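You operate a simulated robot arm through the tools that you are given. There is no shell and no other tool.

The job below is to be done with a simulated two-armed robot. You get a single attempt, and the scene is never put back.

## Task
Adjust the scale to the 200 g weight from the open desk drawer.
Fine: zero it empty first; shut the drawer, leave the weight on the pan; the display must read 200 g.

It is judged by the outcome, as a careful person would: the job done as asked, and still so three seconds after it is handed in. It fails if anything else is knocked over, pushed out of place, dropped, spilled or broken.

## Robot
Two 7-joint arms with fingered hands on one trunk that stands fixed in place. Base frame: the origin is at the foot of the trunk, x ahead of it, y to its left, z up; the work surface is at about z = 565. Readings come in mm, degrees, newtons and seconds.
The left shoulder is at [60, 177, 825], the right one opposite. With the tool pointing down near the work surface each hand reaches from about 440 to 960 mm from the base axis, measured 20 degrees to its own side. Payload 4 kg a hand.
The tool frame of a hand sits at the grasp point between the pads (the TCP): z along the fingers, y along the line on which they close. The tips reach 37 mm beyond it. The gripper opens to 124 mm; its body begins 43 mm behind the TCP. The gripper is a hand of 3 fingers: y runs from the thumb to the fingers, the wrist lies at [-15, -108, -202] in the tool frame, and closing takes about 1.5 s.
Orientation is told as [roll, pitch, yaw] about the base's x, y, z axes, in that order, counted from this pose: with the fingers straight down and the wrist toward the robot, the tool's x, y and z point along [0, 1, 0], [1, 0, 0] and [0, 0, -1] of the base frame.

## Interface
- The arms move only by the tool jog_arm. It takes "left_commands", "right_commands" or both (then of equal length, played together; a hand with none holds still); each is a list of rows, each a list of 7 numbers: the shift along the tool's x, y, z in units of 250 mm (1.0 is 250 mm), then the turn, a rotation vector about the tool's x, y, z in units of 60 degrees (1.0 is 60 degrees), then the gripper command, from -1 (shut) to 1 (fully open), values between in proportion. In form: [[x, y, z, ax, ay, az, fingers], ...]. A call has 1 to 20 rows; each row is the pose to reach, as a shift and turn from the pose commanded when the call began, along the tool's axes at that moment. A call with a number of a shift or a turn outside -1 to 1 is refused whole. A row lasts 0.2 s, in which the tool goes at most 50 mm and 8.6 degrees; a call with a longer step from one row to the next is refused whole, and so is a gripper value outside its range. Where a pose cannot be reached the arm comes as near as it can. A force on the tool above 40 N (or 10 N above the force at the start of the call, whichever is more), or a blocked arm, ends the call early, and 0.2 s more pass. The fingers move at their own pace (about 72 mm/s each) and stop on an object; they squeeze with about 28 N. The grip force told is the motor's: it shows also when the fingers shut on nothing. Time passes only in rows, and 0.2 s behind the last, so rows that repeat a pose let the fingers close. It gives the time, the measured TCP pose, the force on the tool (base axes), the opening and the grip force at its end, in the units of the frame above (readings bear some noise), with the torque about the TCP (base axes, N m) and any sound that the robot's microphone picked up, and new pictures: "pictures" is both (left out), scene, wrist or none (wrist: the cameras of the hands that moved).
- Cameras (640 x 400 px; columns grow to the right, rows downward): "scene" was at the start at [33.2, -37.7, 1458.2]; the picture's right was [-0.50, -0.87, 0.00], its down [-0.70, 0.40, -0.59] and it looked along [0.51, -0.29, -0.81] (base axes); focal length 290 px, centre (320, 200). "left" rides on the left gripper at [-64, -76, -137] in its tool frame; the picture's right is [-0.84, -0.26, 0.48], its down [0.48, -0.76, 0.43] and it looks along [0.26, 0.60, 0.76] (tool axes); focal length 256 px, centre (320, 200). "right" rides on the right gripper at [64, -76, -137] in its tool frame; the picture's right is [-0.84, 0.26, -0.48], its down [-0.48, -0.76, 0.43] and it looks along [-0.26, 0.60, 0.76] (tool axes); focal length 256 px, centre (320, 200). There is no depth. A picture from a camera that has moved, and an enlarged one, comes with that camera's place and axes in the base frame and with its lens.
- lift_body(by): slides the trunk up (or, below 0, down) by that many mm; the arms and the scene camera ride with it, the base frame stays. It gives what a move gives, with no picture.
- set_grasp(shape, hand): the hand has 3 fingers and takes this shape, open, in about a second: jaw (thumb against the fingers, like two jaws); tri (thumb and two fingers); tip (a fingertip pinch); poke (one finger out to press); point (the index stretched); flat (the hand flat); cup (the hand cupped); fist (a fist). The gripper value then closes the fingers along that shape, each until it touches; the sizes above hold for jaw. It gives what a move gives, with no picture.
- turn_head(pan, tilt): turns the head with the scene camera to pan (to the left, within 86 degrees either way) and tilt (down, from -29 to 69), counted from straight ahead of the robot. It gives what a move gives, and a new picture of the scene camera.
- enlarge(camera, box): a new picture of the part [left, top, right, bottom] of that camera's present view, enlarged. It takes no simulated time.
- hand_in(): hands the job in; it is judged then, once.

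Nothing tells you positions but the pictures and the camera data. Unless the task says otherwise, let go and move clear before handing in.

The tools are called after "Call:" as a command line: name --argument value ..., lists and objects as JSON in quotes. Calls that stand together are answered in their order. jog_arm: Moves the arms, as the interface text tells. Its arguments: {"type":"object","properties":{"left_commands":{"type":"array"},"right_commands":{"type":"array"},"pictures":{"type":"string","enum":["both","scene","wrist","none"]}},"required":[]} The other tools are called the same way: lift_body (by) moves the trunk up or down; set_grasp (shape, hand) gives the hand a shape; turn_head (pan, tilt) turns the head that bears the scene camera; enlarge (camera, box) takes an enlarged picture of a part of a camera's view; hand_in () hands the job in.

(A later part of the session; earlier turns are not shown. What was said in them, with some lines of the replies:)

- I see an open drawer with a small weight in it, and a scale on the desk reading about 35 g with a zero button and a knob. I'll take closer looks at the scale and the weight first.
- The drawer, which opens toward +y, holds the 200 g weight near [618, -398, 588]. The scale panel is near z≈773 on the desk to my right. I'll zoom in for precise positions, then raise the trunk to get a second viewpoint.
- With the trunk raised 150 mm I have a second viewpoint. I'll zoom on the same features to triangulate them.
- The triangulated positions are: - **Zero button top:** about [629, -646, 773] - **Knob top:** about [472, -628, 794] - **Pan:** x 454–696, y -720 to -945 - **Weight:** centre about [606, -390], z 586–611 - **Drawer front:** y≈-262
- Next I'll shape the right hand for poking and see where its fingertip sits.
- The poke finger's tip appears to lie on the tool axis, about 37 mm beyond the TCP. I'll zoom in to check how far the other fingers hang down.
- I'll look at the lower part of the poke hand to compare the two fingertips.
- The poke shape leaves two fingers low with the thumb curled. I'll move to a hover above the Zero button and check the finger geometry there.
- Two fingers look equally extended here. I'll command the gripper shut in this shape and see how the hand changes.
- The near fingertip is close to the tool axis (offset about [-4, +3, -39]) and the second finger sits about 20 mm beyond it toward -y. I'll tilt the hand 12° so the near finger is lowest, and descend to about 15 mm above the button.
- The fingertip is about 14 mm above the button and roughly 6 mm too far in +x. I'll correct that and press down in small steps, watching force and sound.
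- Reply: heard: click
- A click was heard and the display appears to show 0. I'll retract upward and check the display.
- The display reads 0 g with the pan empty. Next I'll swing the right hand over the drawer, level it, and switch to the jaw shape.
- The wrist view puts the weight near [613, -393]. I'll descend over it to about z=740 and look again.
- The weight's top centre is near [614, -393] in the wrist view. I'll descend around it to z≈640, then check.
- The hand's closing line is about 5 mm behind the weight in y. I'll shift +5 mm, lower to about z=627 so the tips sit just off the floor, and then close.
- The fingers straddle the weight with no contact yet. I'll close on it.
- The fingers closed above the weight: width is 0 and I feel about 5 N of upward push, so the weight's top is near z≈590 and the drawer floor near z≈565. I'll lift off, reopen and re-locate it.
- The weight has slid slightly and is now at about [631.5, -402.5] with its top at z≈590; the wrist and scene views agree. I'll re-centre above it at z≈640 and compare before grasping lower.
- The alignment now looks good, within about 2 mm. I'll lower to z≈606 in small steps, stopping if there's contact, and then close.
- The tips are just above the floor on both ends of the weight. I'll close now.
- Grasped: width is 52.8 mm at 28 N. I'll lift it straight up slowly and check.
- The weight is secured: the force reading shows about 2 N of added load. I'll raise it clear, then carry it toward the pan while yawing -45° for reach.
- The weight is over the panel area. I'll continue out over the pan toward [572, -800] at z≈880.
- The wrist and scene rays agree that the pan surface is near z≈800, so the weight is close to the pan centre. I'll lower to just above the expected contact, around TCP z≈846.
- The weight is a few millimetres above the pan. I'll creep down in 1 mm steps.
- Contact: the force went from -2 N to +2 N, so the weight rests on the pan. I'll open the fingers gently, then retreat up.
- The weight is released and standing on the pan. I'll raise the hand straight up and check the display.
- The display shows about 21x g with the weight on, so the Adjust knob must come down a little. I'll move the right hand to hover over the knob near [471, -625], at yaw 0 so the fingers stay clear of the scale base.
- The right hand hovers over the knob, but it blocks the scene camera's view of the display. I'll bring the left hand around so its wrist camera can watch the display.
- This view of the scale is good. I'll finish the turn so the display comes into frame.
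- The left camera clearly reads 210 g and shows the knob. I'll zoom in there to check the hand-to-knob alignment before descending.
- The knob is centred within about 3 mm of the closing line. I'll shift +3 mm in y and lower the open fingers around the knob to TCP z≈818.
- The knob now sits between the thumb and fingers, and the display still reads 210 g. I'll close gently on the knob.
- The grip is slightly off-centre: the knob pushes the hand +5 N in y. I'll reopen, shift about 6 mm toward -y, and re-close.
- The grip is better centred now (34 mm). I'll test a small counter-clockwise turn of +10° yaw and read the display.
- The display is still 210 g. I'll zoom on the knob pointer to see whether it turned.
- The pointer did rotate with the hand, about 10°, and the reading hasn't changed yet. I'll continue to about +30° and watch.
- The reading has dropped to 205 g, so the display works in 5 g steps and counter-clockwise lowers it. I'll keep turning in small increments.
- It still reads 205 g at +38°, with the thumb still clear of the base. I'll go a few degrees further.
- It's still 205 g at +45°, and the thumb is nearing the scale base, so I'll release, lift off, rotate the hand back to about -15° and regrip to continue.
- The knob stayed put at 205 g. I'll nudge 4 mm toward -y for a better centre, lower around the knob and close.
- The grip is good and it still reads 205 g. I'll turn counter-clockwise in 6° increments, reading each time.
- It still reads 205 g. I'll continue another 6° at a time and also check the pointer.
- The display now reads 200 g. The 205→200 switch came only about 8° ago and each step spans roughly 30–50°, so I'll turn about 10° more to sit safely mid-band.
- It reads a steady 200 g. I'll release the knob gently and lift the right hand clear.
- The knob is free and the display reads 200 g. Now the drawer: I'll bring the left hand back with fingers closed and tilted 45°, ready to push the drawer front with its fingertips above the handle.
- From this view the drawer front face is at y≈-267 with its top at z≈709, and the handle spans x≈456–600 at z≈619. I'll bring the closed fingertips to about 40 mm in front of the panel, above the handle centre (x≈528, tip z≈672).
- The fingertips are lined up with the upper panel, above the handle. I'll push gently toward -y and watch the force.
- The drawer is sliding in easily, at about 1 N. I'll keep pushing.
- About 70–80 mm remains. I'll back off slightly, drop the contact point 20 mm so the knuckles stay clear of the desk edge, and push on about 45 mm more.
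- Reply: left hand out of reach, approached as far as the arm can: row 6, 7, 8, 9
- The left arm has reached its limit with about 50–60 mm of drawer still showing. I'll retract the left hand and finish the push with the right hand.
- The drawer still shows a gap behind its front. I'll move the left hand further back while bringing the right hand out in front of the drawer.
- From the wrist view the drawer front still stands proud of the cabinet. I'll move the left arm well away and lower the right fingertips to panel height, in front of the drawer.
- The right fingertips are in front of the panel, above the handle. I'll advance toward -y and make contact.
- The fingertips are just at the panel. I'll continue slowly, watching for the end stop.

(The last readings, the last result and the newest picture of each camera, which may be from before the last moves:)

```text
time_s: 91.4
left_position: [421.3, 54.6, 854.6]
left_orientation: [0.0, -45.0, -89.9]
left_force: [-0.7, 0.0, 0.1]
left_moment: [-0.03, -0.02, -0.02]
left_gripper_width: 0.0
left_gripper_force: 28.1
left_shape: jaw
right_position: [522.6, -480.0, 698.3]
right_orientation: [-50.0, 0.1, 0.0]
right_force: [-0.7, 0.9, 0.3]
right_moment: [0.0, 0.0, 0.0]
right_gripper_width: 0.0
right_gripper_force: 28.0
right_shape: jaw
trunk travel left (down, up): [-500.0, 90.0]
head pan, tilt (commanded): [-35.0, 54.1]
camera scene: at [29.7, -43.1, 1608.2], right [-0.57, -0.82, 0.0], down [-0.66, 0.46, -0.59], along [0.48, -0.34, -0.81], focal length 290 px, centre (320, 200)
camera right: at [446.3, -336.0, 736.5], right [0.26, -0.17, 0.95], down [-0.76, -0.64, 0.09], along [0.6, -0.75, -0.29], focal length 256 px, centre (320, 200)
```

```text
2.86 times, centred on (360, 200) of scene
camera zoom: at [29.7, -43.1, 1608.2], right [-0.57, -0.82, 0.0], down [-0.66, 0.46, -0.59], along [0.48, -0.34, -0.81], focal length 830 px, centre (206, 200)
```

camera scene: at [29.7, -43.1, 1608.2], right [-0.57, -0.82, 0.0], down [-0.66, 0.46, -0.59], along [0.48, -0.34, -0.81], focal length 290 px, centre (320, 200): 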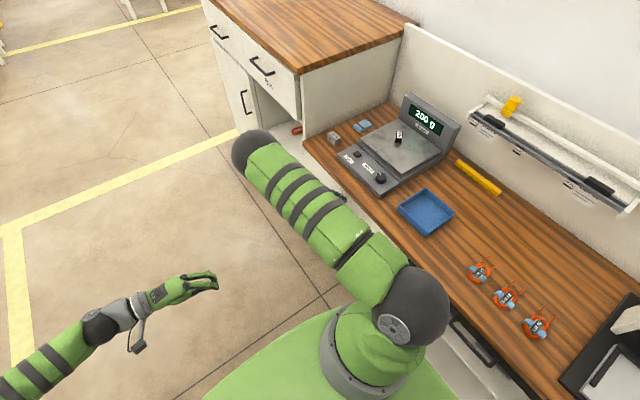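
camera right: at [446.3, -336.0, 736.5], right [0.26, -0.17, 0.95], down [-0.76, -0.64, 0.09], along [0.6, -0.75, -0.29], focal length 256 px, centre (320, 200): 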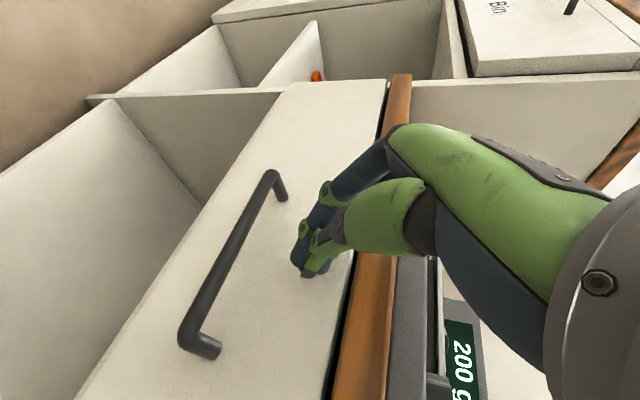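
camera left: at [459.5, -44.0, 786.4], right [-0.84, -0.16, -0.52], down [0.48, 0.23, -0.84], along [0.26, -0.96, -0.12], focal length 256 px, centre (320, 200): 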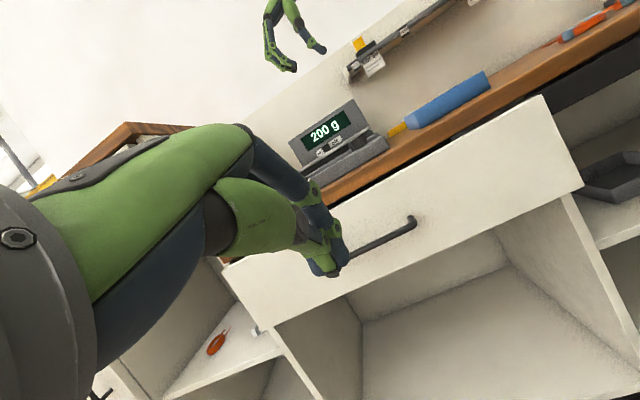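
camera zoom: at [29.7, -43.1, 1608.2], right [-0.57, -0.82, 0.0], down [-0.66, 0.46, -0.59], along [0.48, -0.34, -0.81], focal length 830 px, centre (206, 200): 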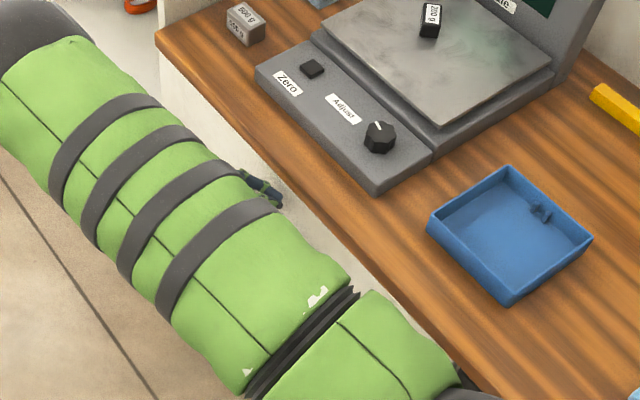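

Nearly closed. I'll keep pushing in small 3 mm steps until it meets the stop.

Call:
jog_arm --right_commands '[[-0.0077, 0, 0.0092, 0, 0, 0, -1], [-0.0154, 0, 0.0184, 0, 0, 0, -1], [-0.0231, 0, 0.0276, 0, 0, 0, -1], [-0.0309, 0, 0.0368, 0, 0, 0, -1], [-0.0386, 0, 0.046, 0, 0, 0, -1], [-0.0463, 0, 0.0552, 0, 0, 0, -1]]' --pictures "both"

Call:
enlarge --camera "left" --box '[240, 130, 500, 330]'

```text
time_s: 92.6
left_position: [420.0, 53.0, 855.2]
left_orientation: [0.0, -45.0, -90.1]
left_force: [0.3, 0.4, -0.7]
left_moment: [-0.02, -0.03, 0.0]
left_gripper_width: 0.0
left_gripper_force: 28.0
left_shape: jaw
right_position: [526.2, -486.1, 696.7]
right_orientation: [-49.3, -0.1, 0.6]
right_force: [2.8, 20.0, 2.7]
right_moment: [0.17, 0.01, -0.05]
right_gripper_width: 0.2
right_gripper_force: 28.2
right_shape: jaw
trunk travel left (down, up): [-500.0, 90.0]
head pan, tilt (commanded): [-35.0, 54.1]
stopped in row 6 (right hand): the force on the tool passed its limit at 42 N (the readings are from after the stop); the commanded pose is now the measured one
camera scene: at [29.6, -42.3, 1608.4], right [-0.57, -0.82, 0.0], down [-0.66, 0.46, -0.59], along [0.48, -0.34, -0.81], focal length 290 px, centre (320, 200)
camera right: at [447.9, -344.2, 735.7], right [0.26, -0.18, 0.95], down [-0.75, -0.65, 0.08], along [0.61, -0.74, -0.3], focal length 256 px, centre (320, 200)
```

scene: 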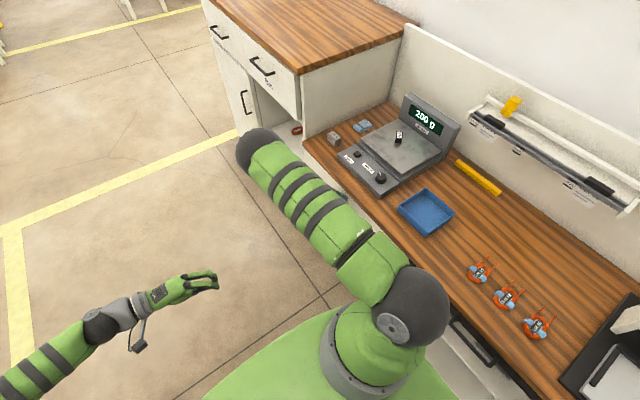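
right: 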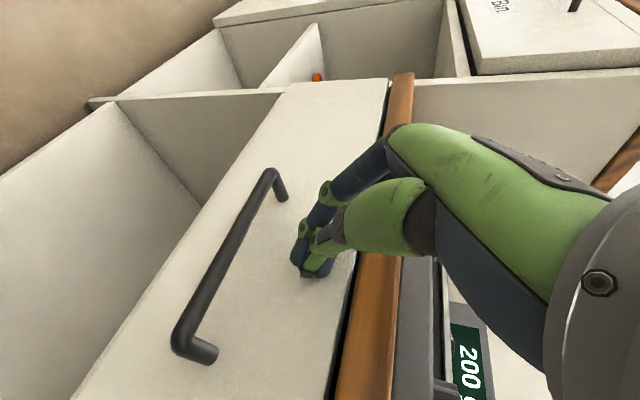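

```text
2.00 times, centred on (370, 230) of left
camera zoom: at [357.7, 205.3, 898.9], right [-0.84, -0.16, -0.52], down [0.48, 0.23, -0.85], along [0.25, -0.96, -0.11], focal length 512 px, centre (220, 140)
```

zoom: 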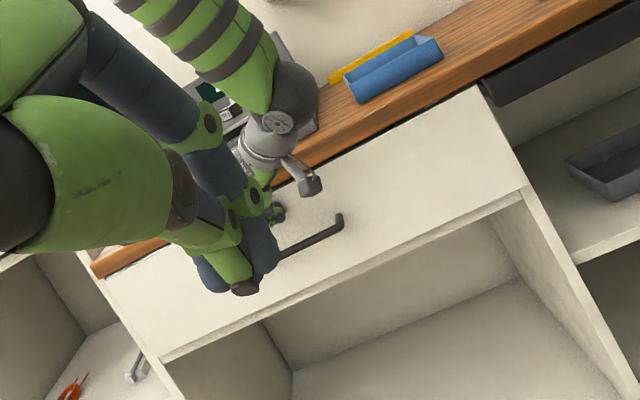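

The push met a firm stop at 42 N and the front looks flush with the cabinet. I'll back the right hand off and inspect.

Call:
jog_arm --right_commands '[[0.03, 0, -0.037, 0, 0, 0, -1], [0.09, 0, -0.11, 0, 0, 0, -1], [0.154, 0, -0.184, 0, 0, 0, -1], [0.21, 0, -0.26, 0, 0, 0, -1], [0.26, 0, -0.31, 0, 0, 0, -1], [0.16, 0, -0.4, 0, 0, 0, -1], [0.06, 0, -0.49, 0, 0, 0, -1], [-0.04, 0, -0.58, 0, 0, 0, -1], [-0.04, 0, -0.58, 0, 0, 0, -1]]' --pictures "both"

Call:
enlarge --camera "left" --box '[240, 130, 540, 330]'

Call:
enlarge --camera "right" --box '[0, 0, 400, 400]'

```text
time_s: 94.6
left_position: [419.5, 54.3, 855.4]
left_orientation: [0.0, -45.0, -90.1]
left_force: [-1.0, 0.4, 0.7]
left_moment: [-0.02, 0.0, 0.02]
left_gripper_width: 0.0
left_gripper_force: 28.6
left_shape: jaw
right_position: [524.2, -385.5, 796.9]
right_orientation: [-49.6, 0.1, 0.4]
right_force: [-0.1, 0.2, 0.1]
right_moment: [-0.01, 0.03, -0.01]
right_gripper_width: 0.2
right_gripper_force: 28.0
right_shape: jaw
trunk travel left (down, up): [-500.0, 90.0]
head pan, tilt (commanded): [-35.0, 54.1]
camera scene: at [29.7, -43.1, 1608.2], right [-0.57, -0.82, 0.0], down [-0.66, 0.46, -0.59], along [0.48, -0.34, -0.81], focal length 290 px, centre (320, 200)
camera right: at [446.8, -242.2, 836.4], right [0.26, -0.18, 0.95], down [-0.76, -0.65, 0.09], along [0.6, -0.74, -0.3], focal length 256 px, centre (320, 200)
```

scene: 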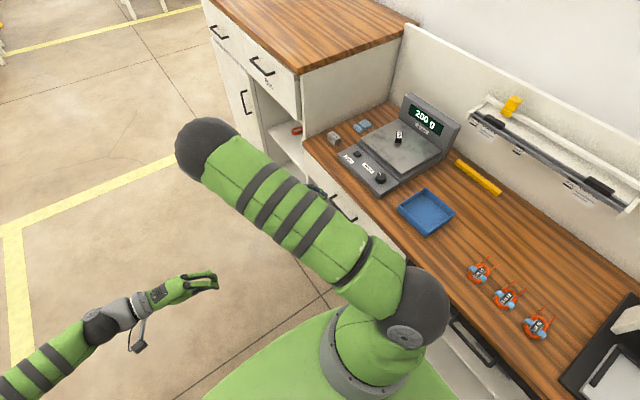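
right: 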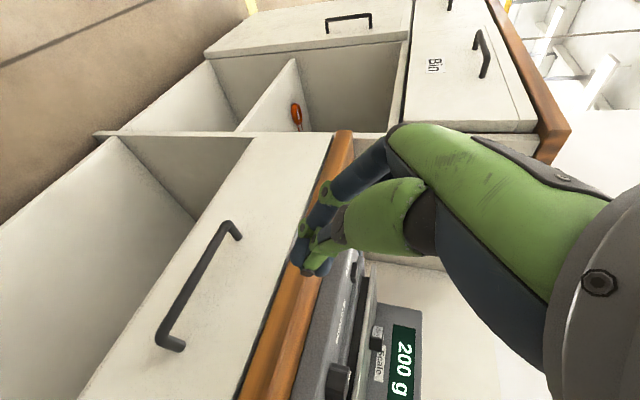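

```text
2.00 times, centred on (390, 230) of left
camera zoom: at [357.7, 205.2, 898.7], right [-0.84, -0.16, -0.52], down [0.48, 0.23, -0.84], along [0.25, -0.96, -0.12], focal length 512 px, centre (180, 140)
```

zoom: 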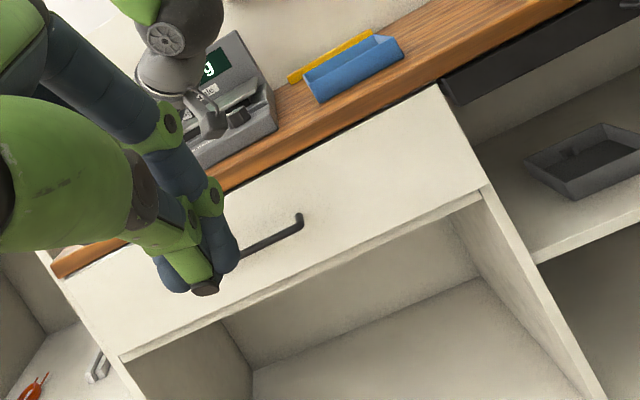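

```text
1.00 times, centred on (200, 200) of right (not enlarged: the box is as wide or as high as the picture)
camera zoom: at [446.8, -242.2, 836.4], right [0.26, -0.18, 0.95], down [-0.76, -0.65, 0.09], along [0.6, -0.74, -0.3], focal length 256 px, centre (440, 200)
```

zoom: 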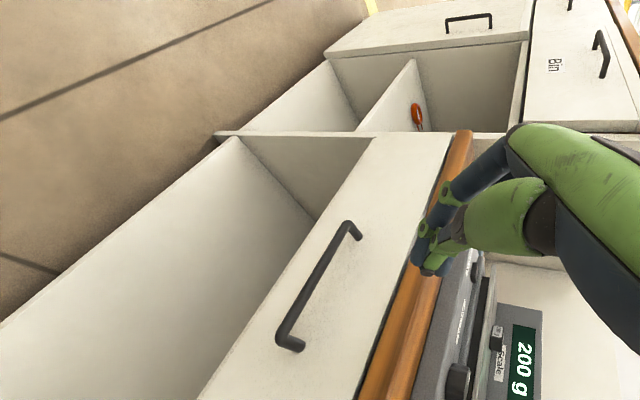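

The front appears flush all along. I'll bring the right arm back up to a neutral pose so the scene camera can confirm the whole scene.

Call:
jog_arm --right_commands '[[-0.06, 0, -0.04, 0, 0.09, 0, -1], [-0.12, 0, -0.08, 0, 0.18, 0, -1], [-0.18, 0, -0.12, 0, 0.28, 0, -1], [-0.24, 0, -0.165, 0, 0.37, 0, -1], [-0.3, 0, -0.21, 0, 0.46, 0, -1], [-0.36, 0, -0.25, 0, 0.56, 0, -1], [-0.42, 0, -0.29, 0, 0.65, 0, -1], [-0.48, 0, -0.33, 0, 0.74, 0, -1], [-0.53, 0, -0.371, 0, 0.827, 0, -1], [-0.53, 0, -0.371, 0, 0.827, 0, -1]]' --pictures "both"

Call:
enlarge --camera "left" --box '[200, 100, 560, 360]'

```text
time_s: 96.8
left_position: [420.2, 54.0, 855.0]
left_orientation: [0.0, -45.0, -90.1]
left_force: [-0.4, -0.4, -0.4]
left_moment: [-0.01, -0.01, 0.01]
left_gripper_width: 0.0
left_gripper_force: 28.2
left_shape: jaw
right_position: [525.1, -400.5, 958.8]
right_orientation: [0.0, 0.1, 0.4]
right_force: [-0.3, -0.4, -1.4]
right_moment: [0.01, 0.01, 0.0]
right_gripper_width: 0.0
right_gripper_force: 28.2
right_shape: jaw
trunk travel left (down, up): [-500.0, 90.0]
head pan, tilt (commanded): [-35.0, 54.1]
camera scene: at [29.8, -43.0, 1608.3], right [-0.57, -0.82, 0.0], down [-0.66, 0.46, -0.59], along [0.48, -0.34, -0.81], focal length 290 px, centre (320, 200)
camera right: at [448.0, -340.1, 1095.3], right [0.26, -0.84, 0.48], down [-0.76, -0.49, -0.44], along [0.6, -0.25, -0.76], focal length 256 px, centre (320, 200)
```

scene: 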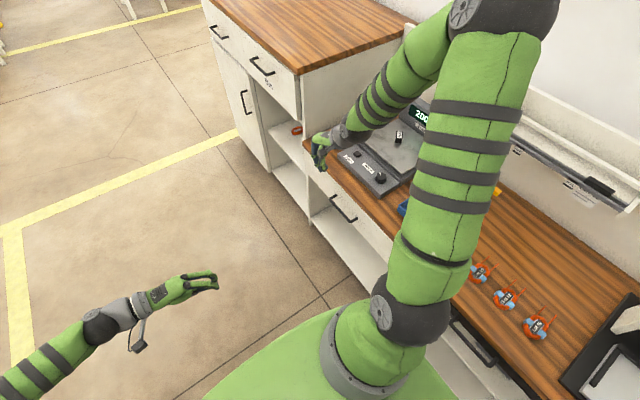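
right: 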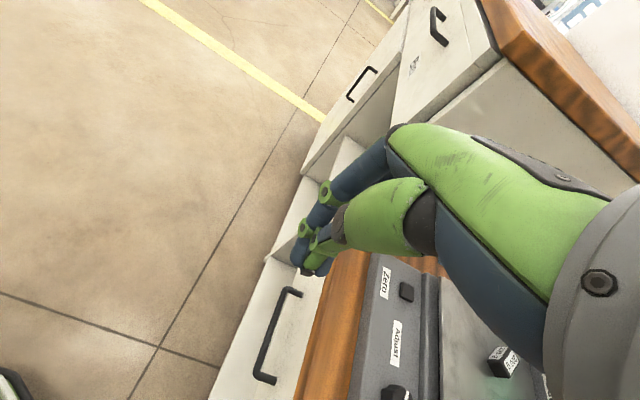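

```text
1.54 times, centred on (380, 230) of left
camera zoom: at [357.8, 205.3, 898.6], right [-0.84, -0.16, -0.52], down [0.48, 0.23, -0.84], along [0.25, -0.96, -0.12], focal length 394 px, centre (228, 154)
```

zoom: 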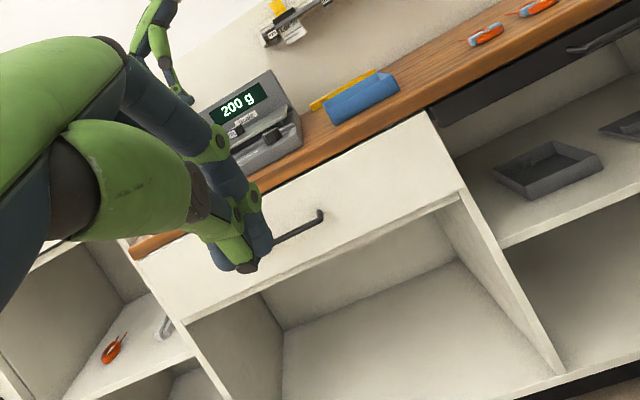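

The drawer is flush with the desk edge from this angle. I'll raise the right arm out of the way for a final unobstructed check.

Call:
jog_arm --right_commands '[[-0.04, -0.03, -0.12, 0, 0, 0, -0.5], [-0.08, -0.06, -0.25, 0, 0, 0, 0], [-0.12, -0.09, -0.38, 0, 0, 0, 0.5], [-0.16, -0.12, -0.51, 0, 0, 0, 1], [-0.2, -0.16, -0.64, 0, 0, 0, 1], [-0.25, -0.2, -0.77, 0, 0, 0, 1], [-0.29, -0.23, -0.89, 0, 0, 0, 1], [-0.32, -0.248, -0.98, 0, 0, 0, 1], [-0.32, -0.248, -0.98, 0, 0, 0, 1]]' --pictures "both"

Call:
enlarge --camera "scene" --box '[280, 80, 480, 280]'

Call:
enlarge --camera "right" --box '[160, 120, 420, 400]'

```text
time_s: 98.8
left_position: [420.7, 54.0, 854.7]
left_orientation: [0.0, -45.0, -90.1]
left_force: [-0.1, 1.3, -0.4]
left_moment: [0.0, -0.03, 0.01]
left_gripper_width: 0.0
left_gripper_force: 27.7
left_shape: jaw
right_position: [464.3, -482.5, 1205.1]
right_orientation: [0.2, 0.2, 0.3]
right_force: [-0.1, 0.7, 0.0]
right_moment: [0.02, -0.01, -0.01]
right_gripper_width: 123.7
right_gripper_force: 0.0
right_shape: jaw
trunk travel left (down, up): [-500.0, 90.0]
head pan, tilt (commanded): [-35.0, 54.1]
camera scene: at [29.7, -43.2, 1608.2], right [-0.57, -0.82, 0.0], down [-0.66, 0.46, -0.59], along [0.48, -0.34, -0.81], focal length 290 px, centre (320, 200)
camera right: at [386.3, -422.1, 1340.3], right [0.26, -0.84, 0.48], down [-0.76, -0.49, -0.43], along [0.6, -0.25, -0.76], focal length 256 px, centre (320, 200)
```

scene: 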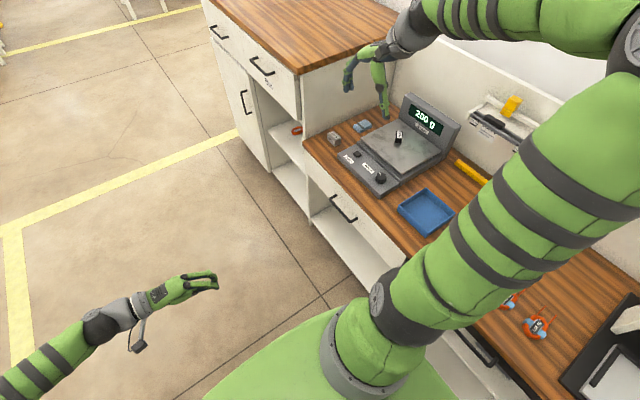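
right: 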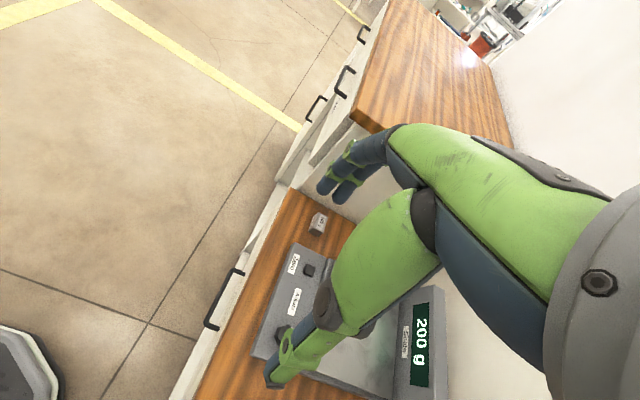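

```text
2.00 times, centred on (380, 180) of scene
camera zoom: at [29.7, -43.2, 1608.2], right [-0.57, -0.82, 0.0], down [-0.66, 0.46, -0.59], along [0.48, -0.34, -0.81], focal length 581 px, centre (200, 240)
```

zoom: 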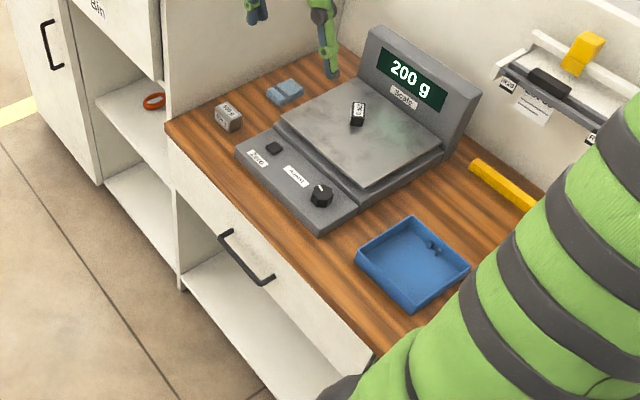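

```text
1.43 times, centred on (290, 260) of right
camera zoom: at [386.3, -422.1, 1340.3], right [0.26, -0.84, 0.48], down [-0.76, -0.49, -0.43], along [0.6, -0.25, -0.76], focal length 366 px, centre (363, 114)
```

zoom: 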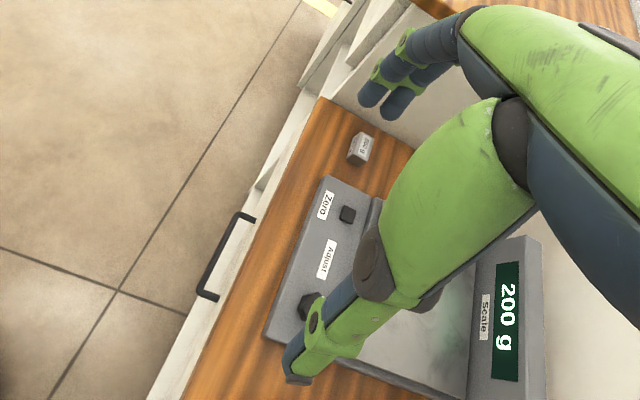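

The scale reads 200 g with the weight on the pan. I'll zoom on the drawer seam to confirm it's fully shut.

Call:
enlarge --camera "scene" --box '[300, 140, 360, 200]'

Call:
enlarge --camera "scene" --box '[350, 200, 430, 280]'

Call:
enlarge --camera "left" --box '[380, 140, 540, 260]'

Call:
enlarge --camera "right" --box '[220, 150, 320, 260]'

```text
6.67 times, centred on (330, 170) of scene
camera zoom: at [29.7, -43.2, 1608.2], right [-0.57, -0.82, 0.0], down [-0.66, 0.46, -0.59], along [0.48, -0.34, -0.81], focal length 1937 px, centre (253, 400)
```

zoom: 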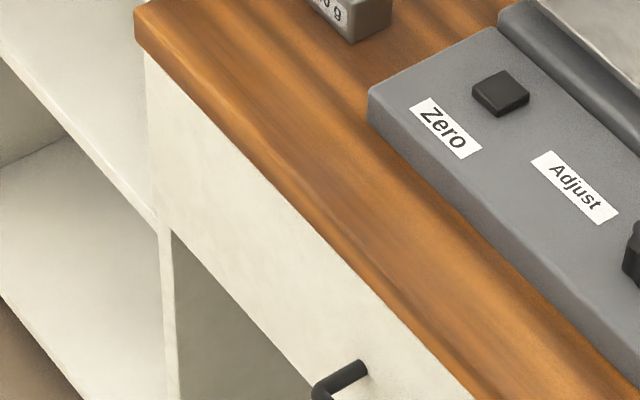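

```text
5.00 times, centred on (390, 240) of scene
camera zoom: at [29.7, -43.2, 1608.2], right [-0.57, -0.82, 0.0], down [-0.66, 0.46, -0.59], along [0.48, -0.34, -0.81], focal length 1452 px, centre (-30, 0)
```

zoom: 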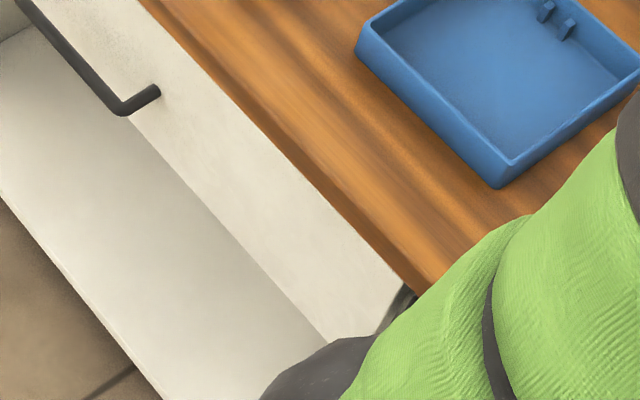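

```text
3.33 times, centred on (460, 200) of left
camera zoom: at [357.7, 205.1, 898.7], right [-0.84, -0.16, -0.52], down [0.48, 0.23, -0.84], along [0.25, -0.96, -0.12], focal length 853 px, centre (-147, 200)
```

zoom: 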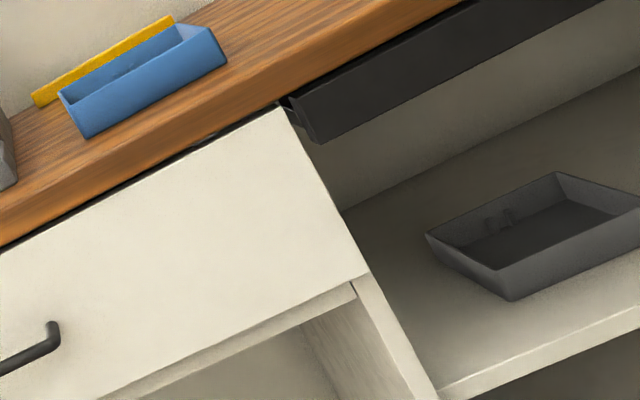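

```text
3.64 times, centred on (270, 205) of right
camera zoom: at [386.3, -422.1, 1340.3], right [0.26, -0.84, 0.48], down [-0.76, -0.49, -0.43], along [0.6, -0.25, -0.76], focal length 931 px, centre (502, 182)
```

zoom: 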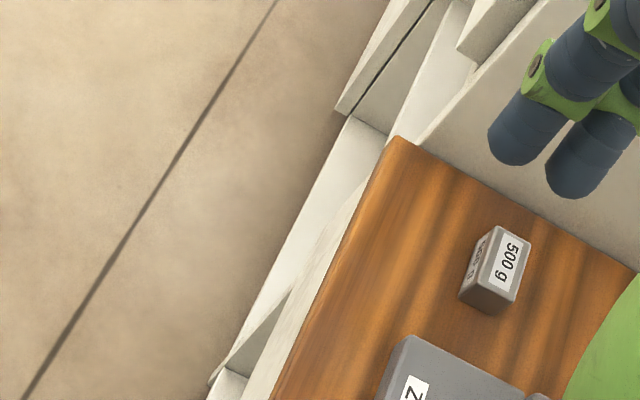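

The drawer front is flush under the desk edge with no gap. The 200 g weight stands on the pan, the display reads 200 g after being zeroed empty, and nothing else has moved. Both hands are clear, so I'm handing in.

Call:
hand_in

```text
The job is handed in.
```

I zeroed the scale with the pan empty, put the 200 g weight on it, and turned the Adjust knob until the display read 200 g. The drawer is shut and the weight is still on the pan.

- **Zero:** it read 35 g empty. I pressed Zero, heard a click, and it read 0 g.
- **Weight:** my first grasp closed above the weight and slid it about 12 mm inside the drawer. The second grasp held, and I placed the weight near the centre of the pan.
- **Adjust:** it read 210 g with the weight on. The display moves in 5 g steps. I turned the knob counter-clockwise until it showed 200 g, then about 15° further so it isn't close to the 205 g step.
- **Drawer:** the left arm ran out of reach near the end, so I finished the push with the right hand. The drawer met a firm stop at about 42 N, and its front sits flush with the desk edge.

The last pictures before handing in showed 200 g on the display, both hands clear, and nothing else on the desk out of place.
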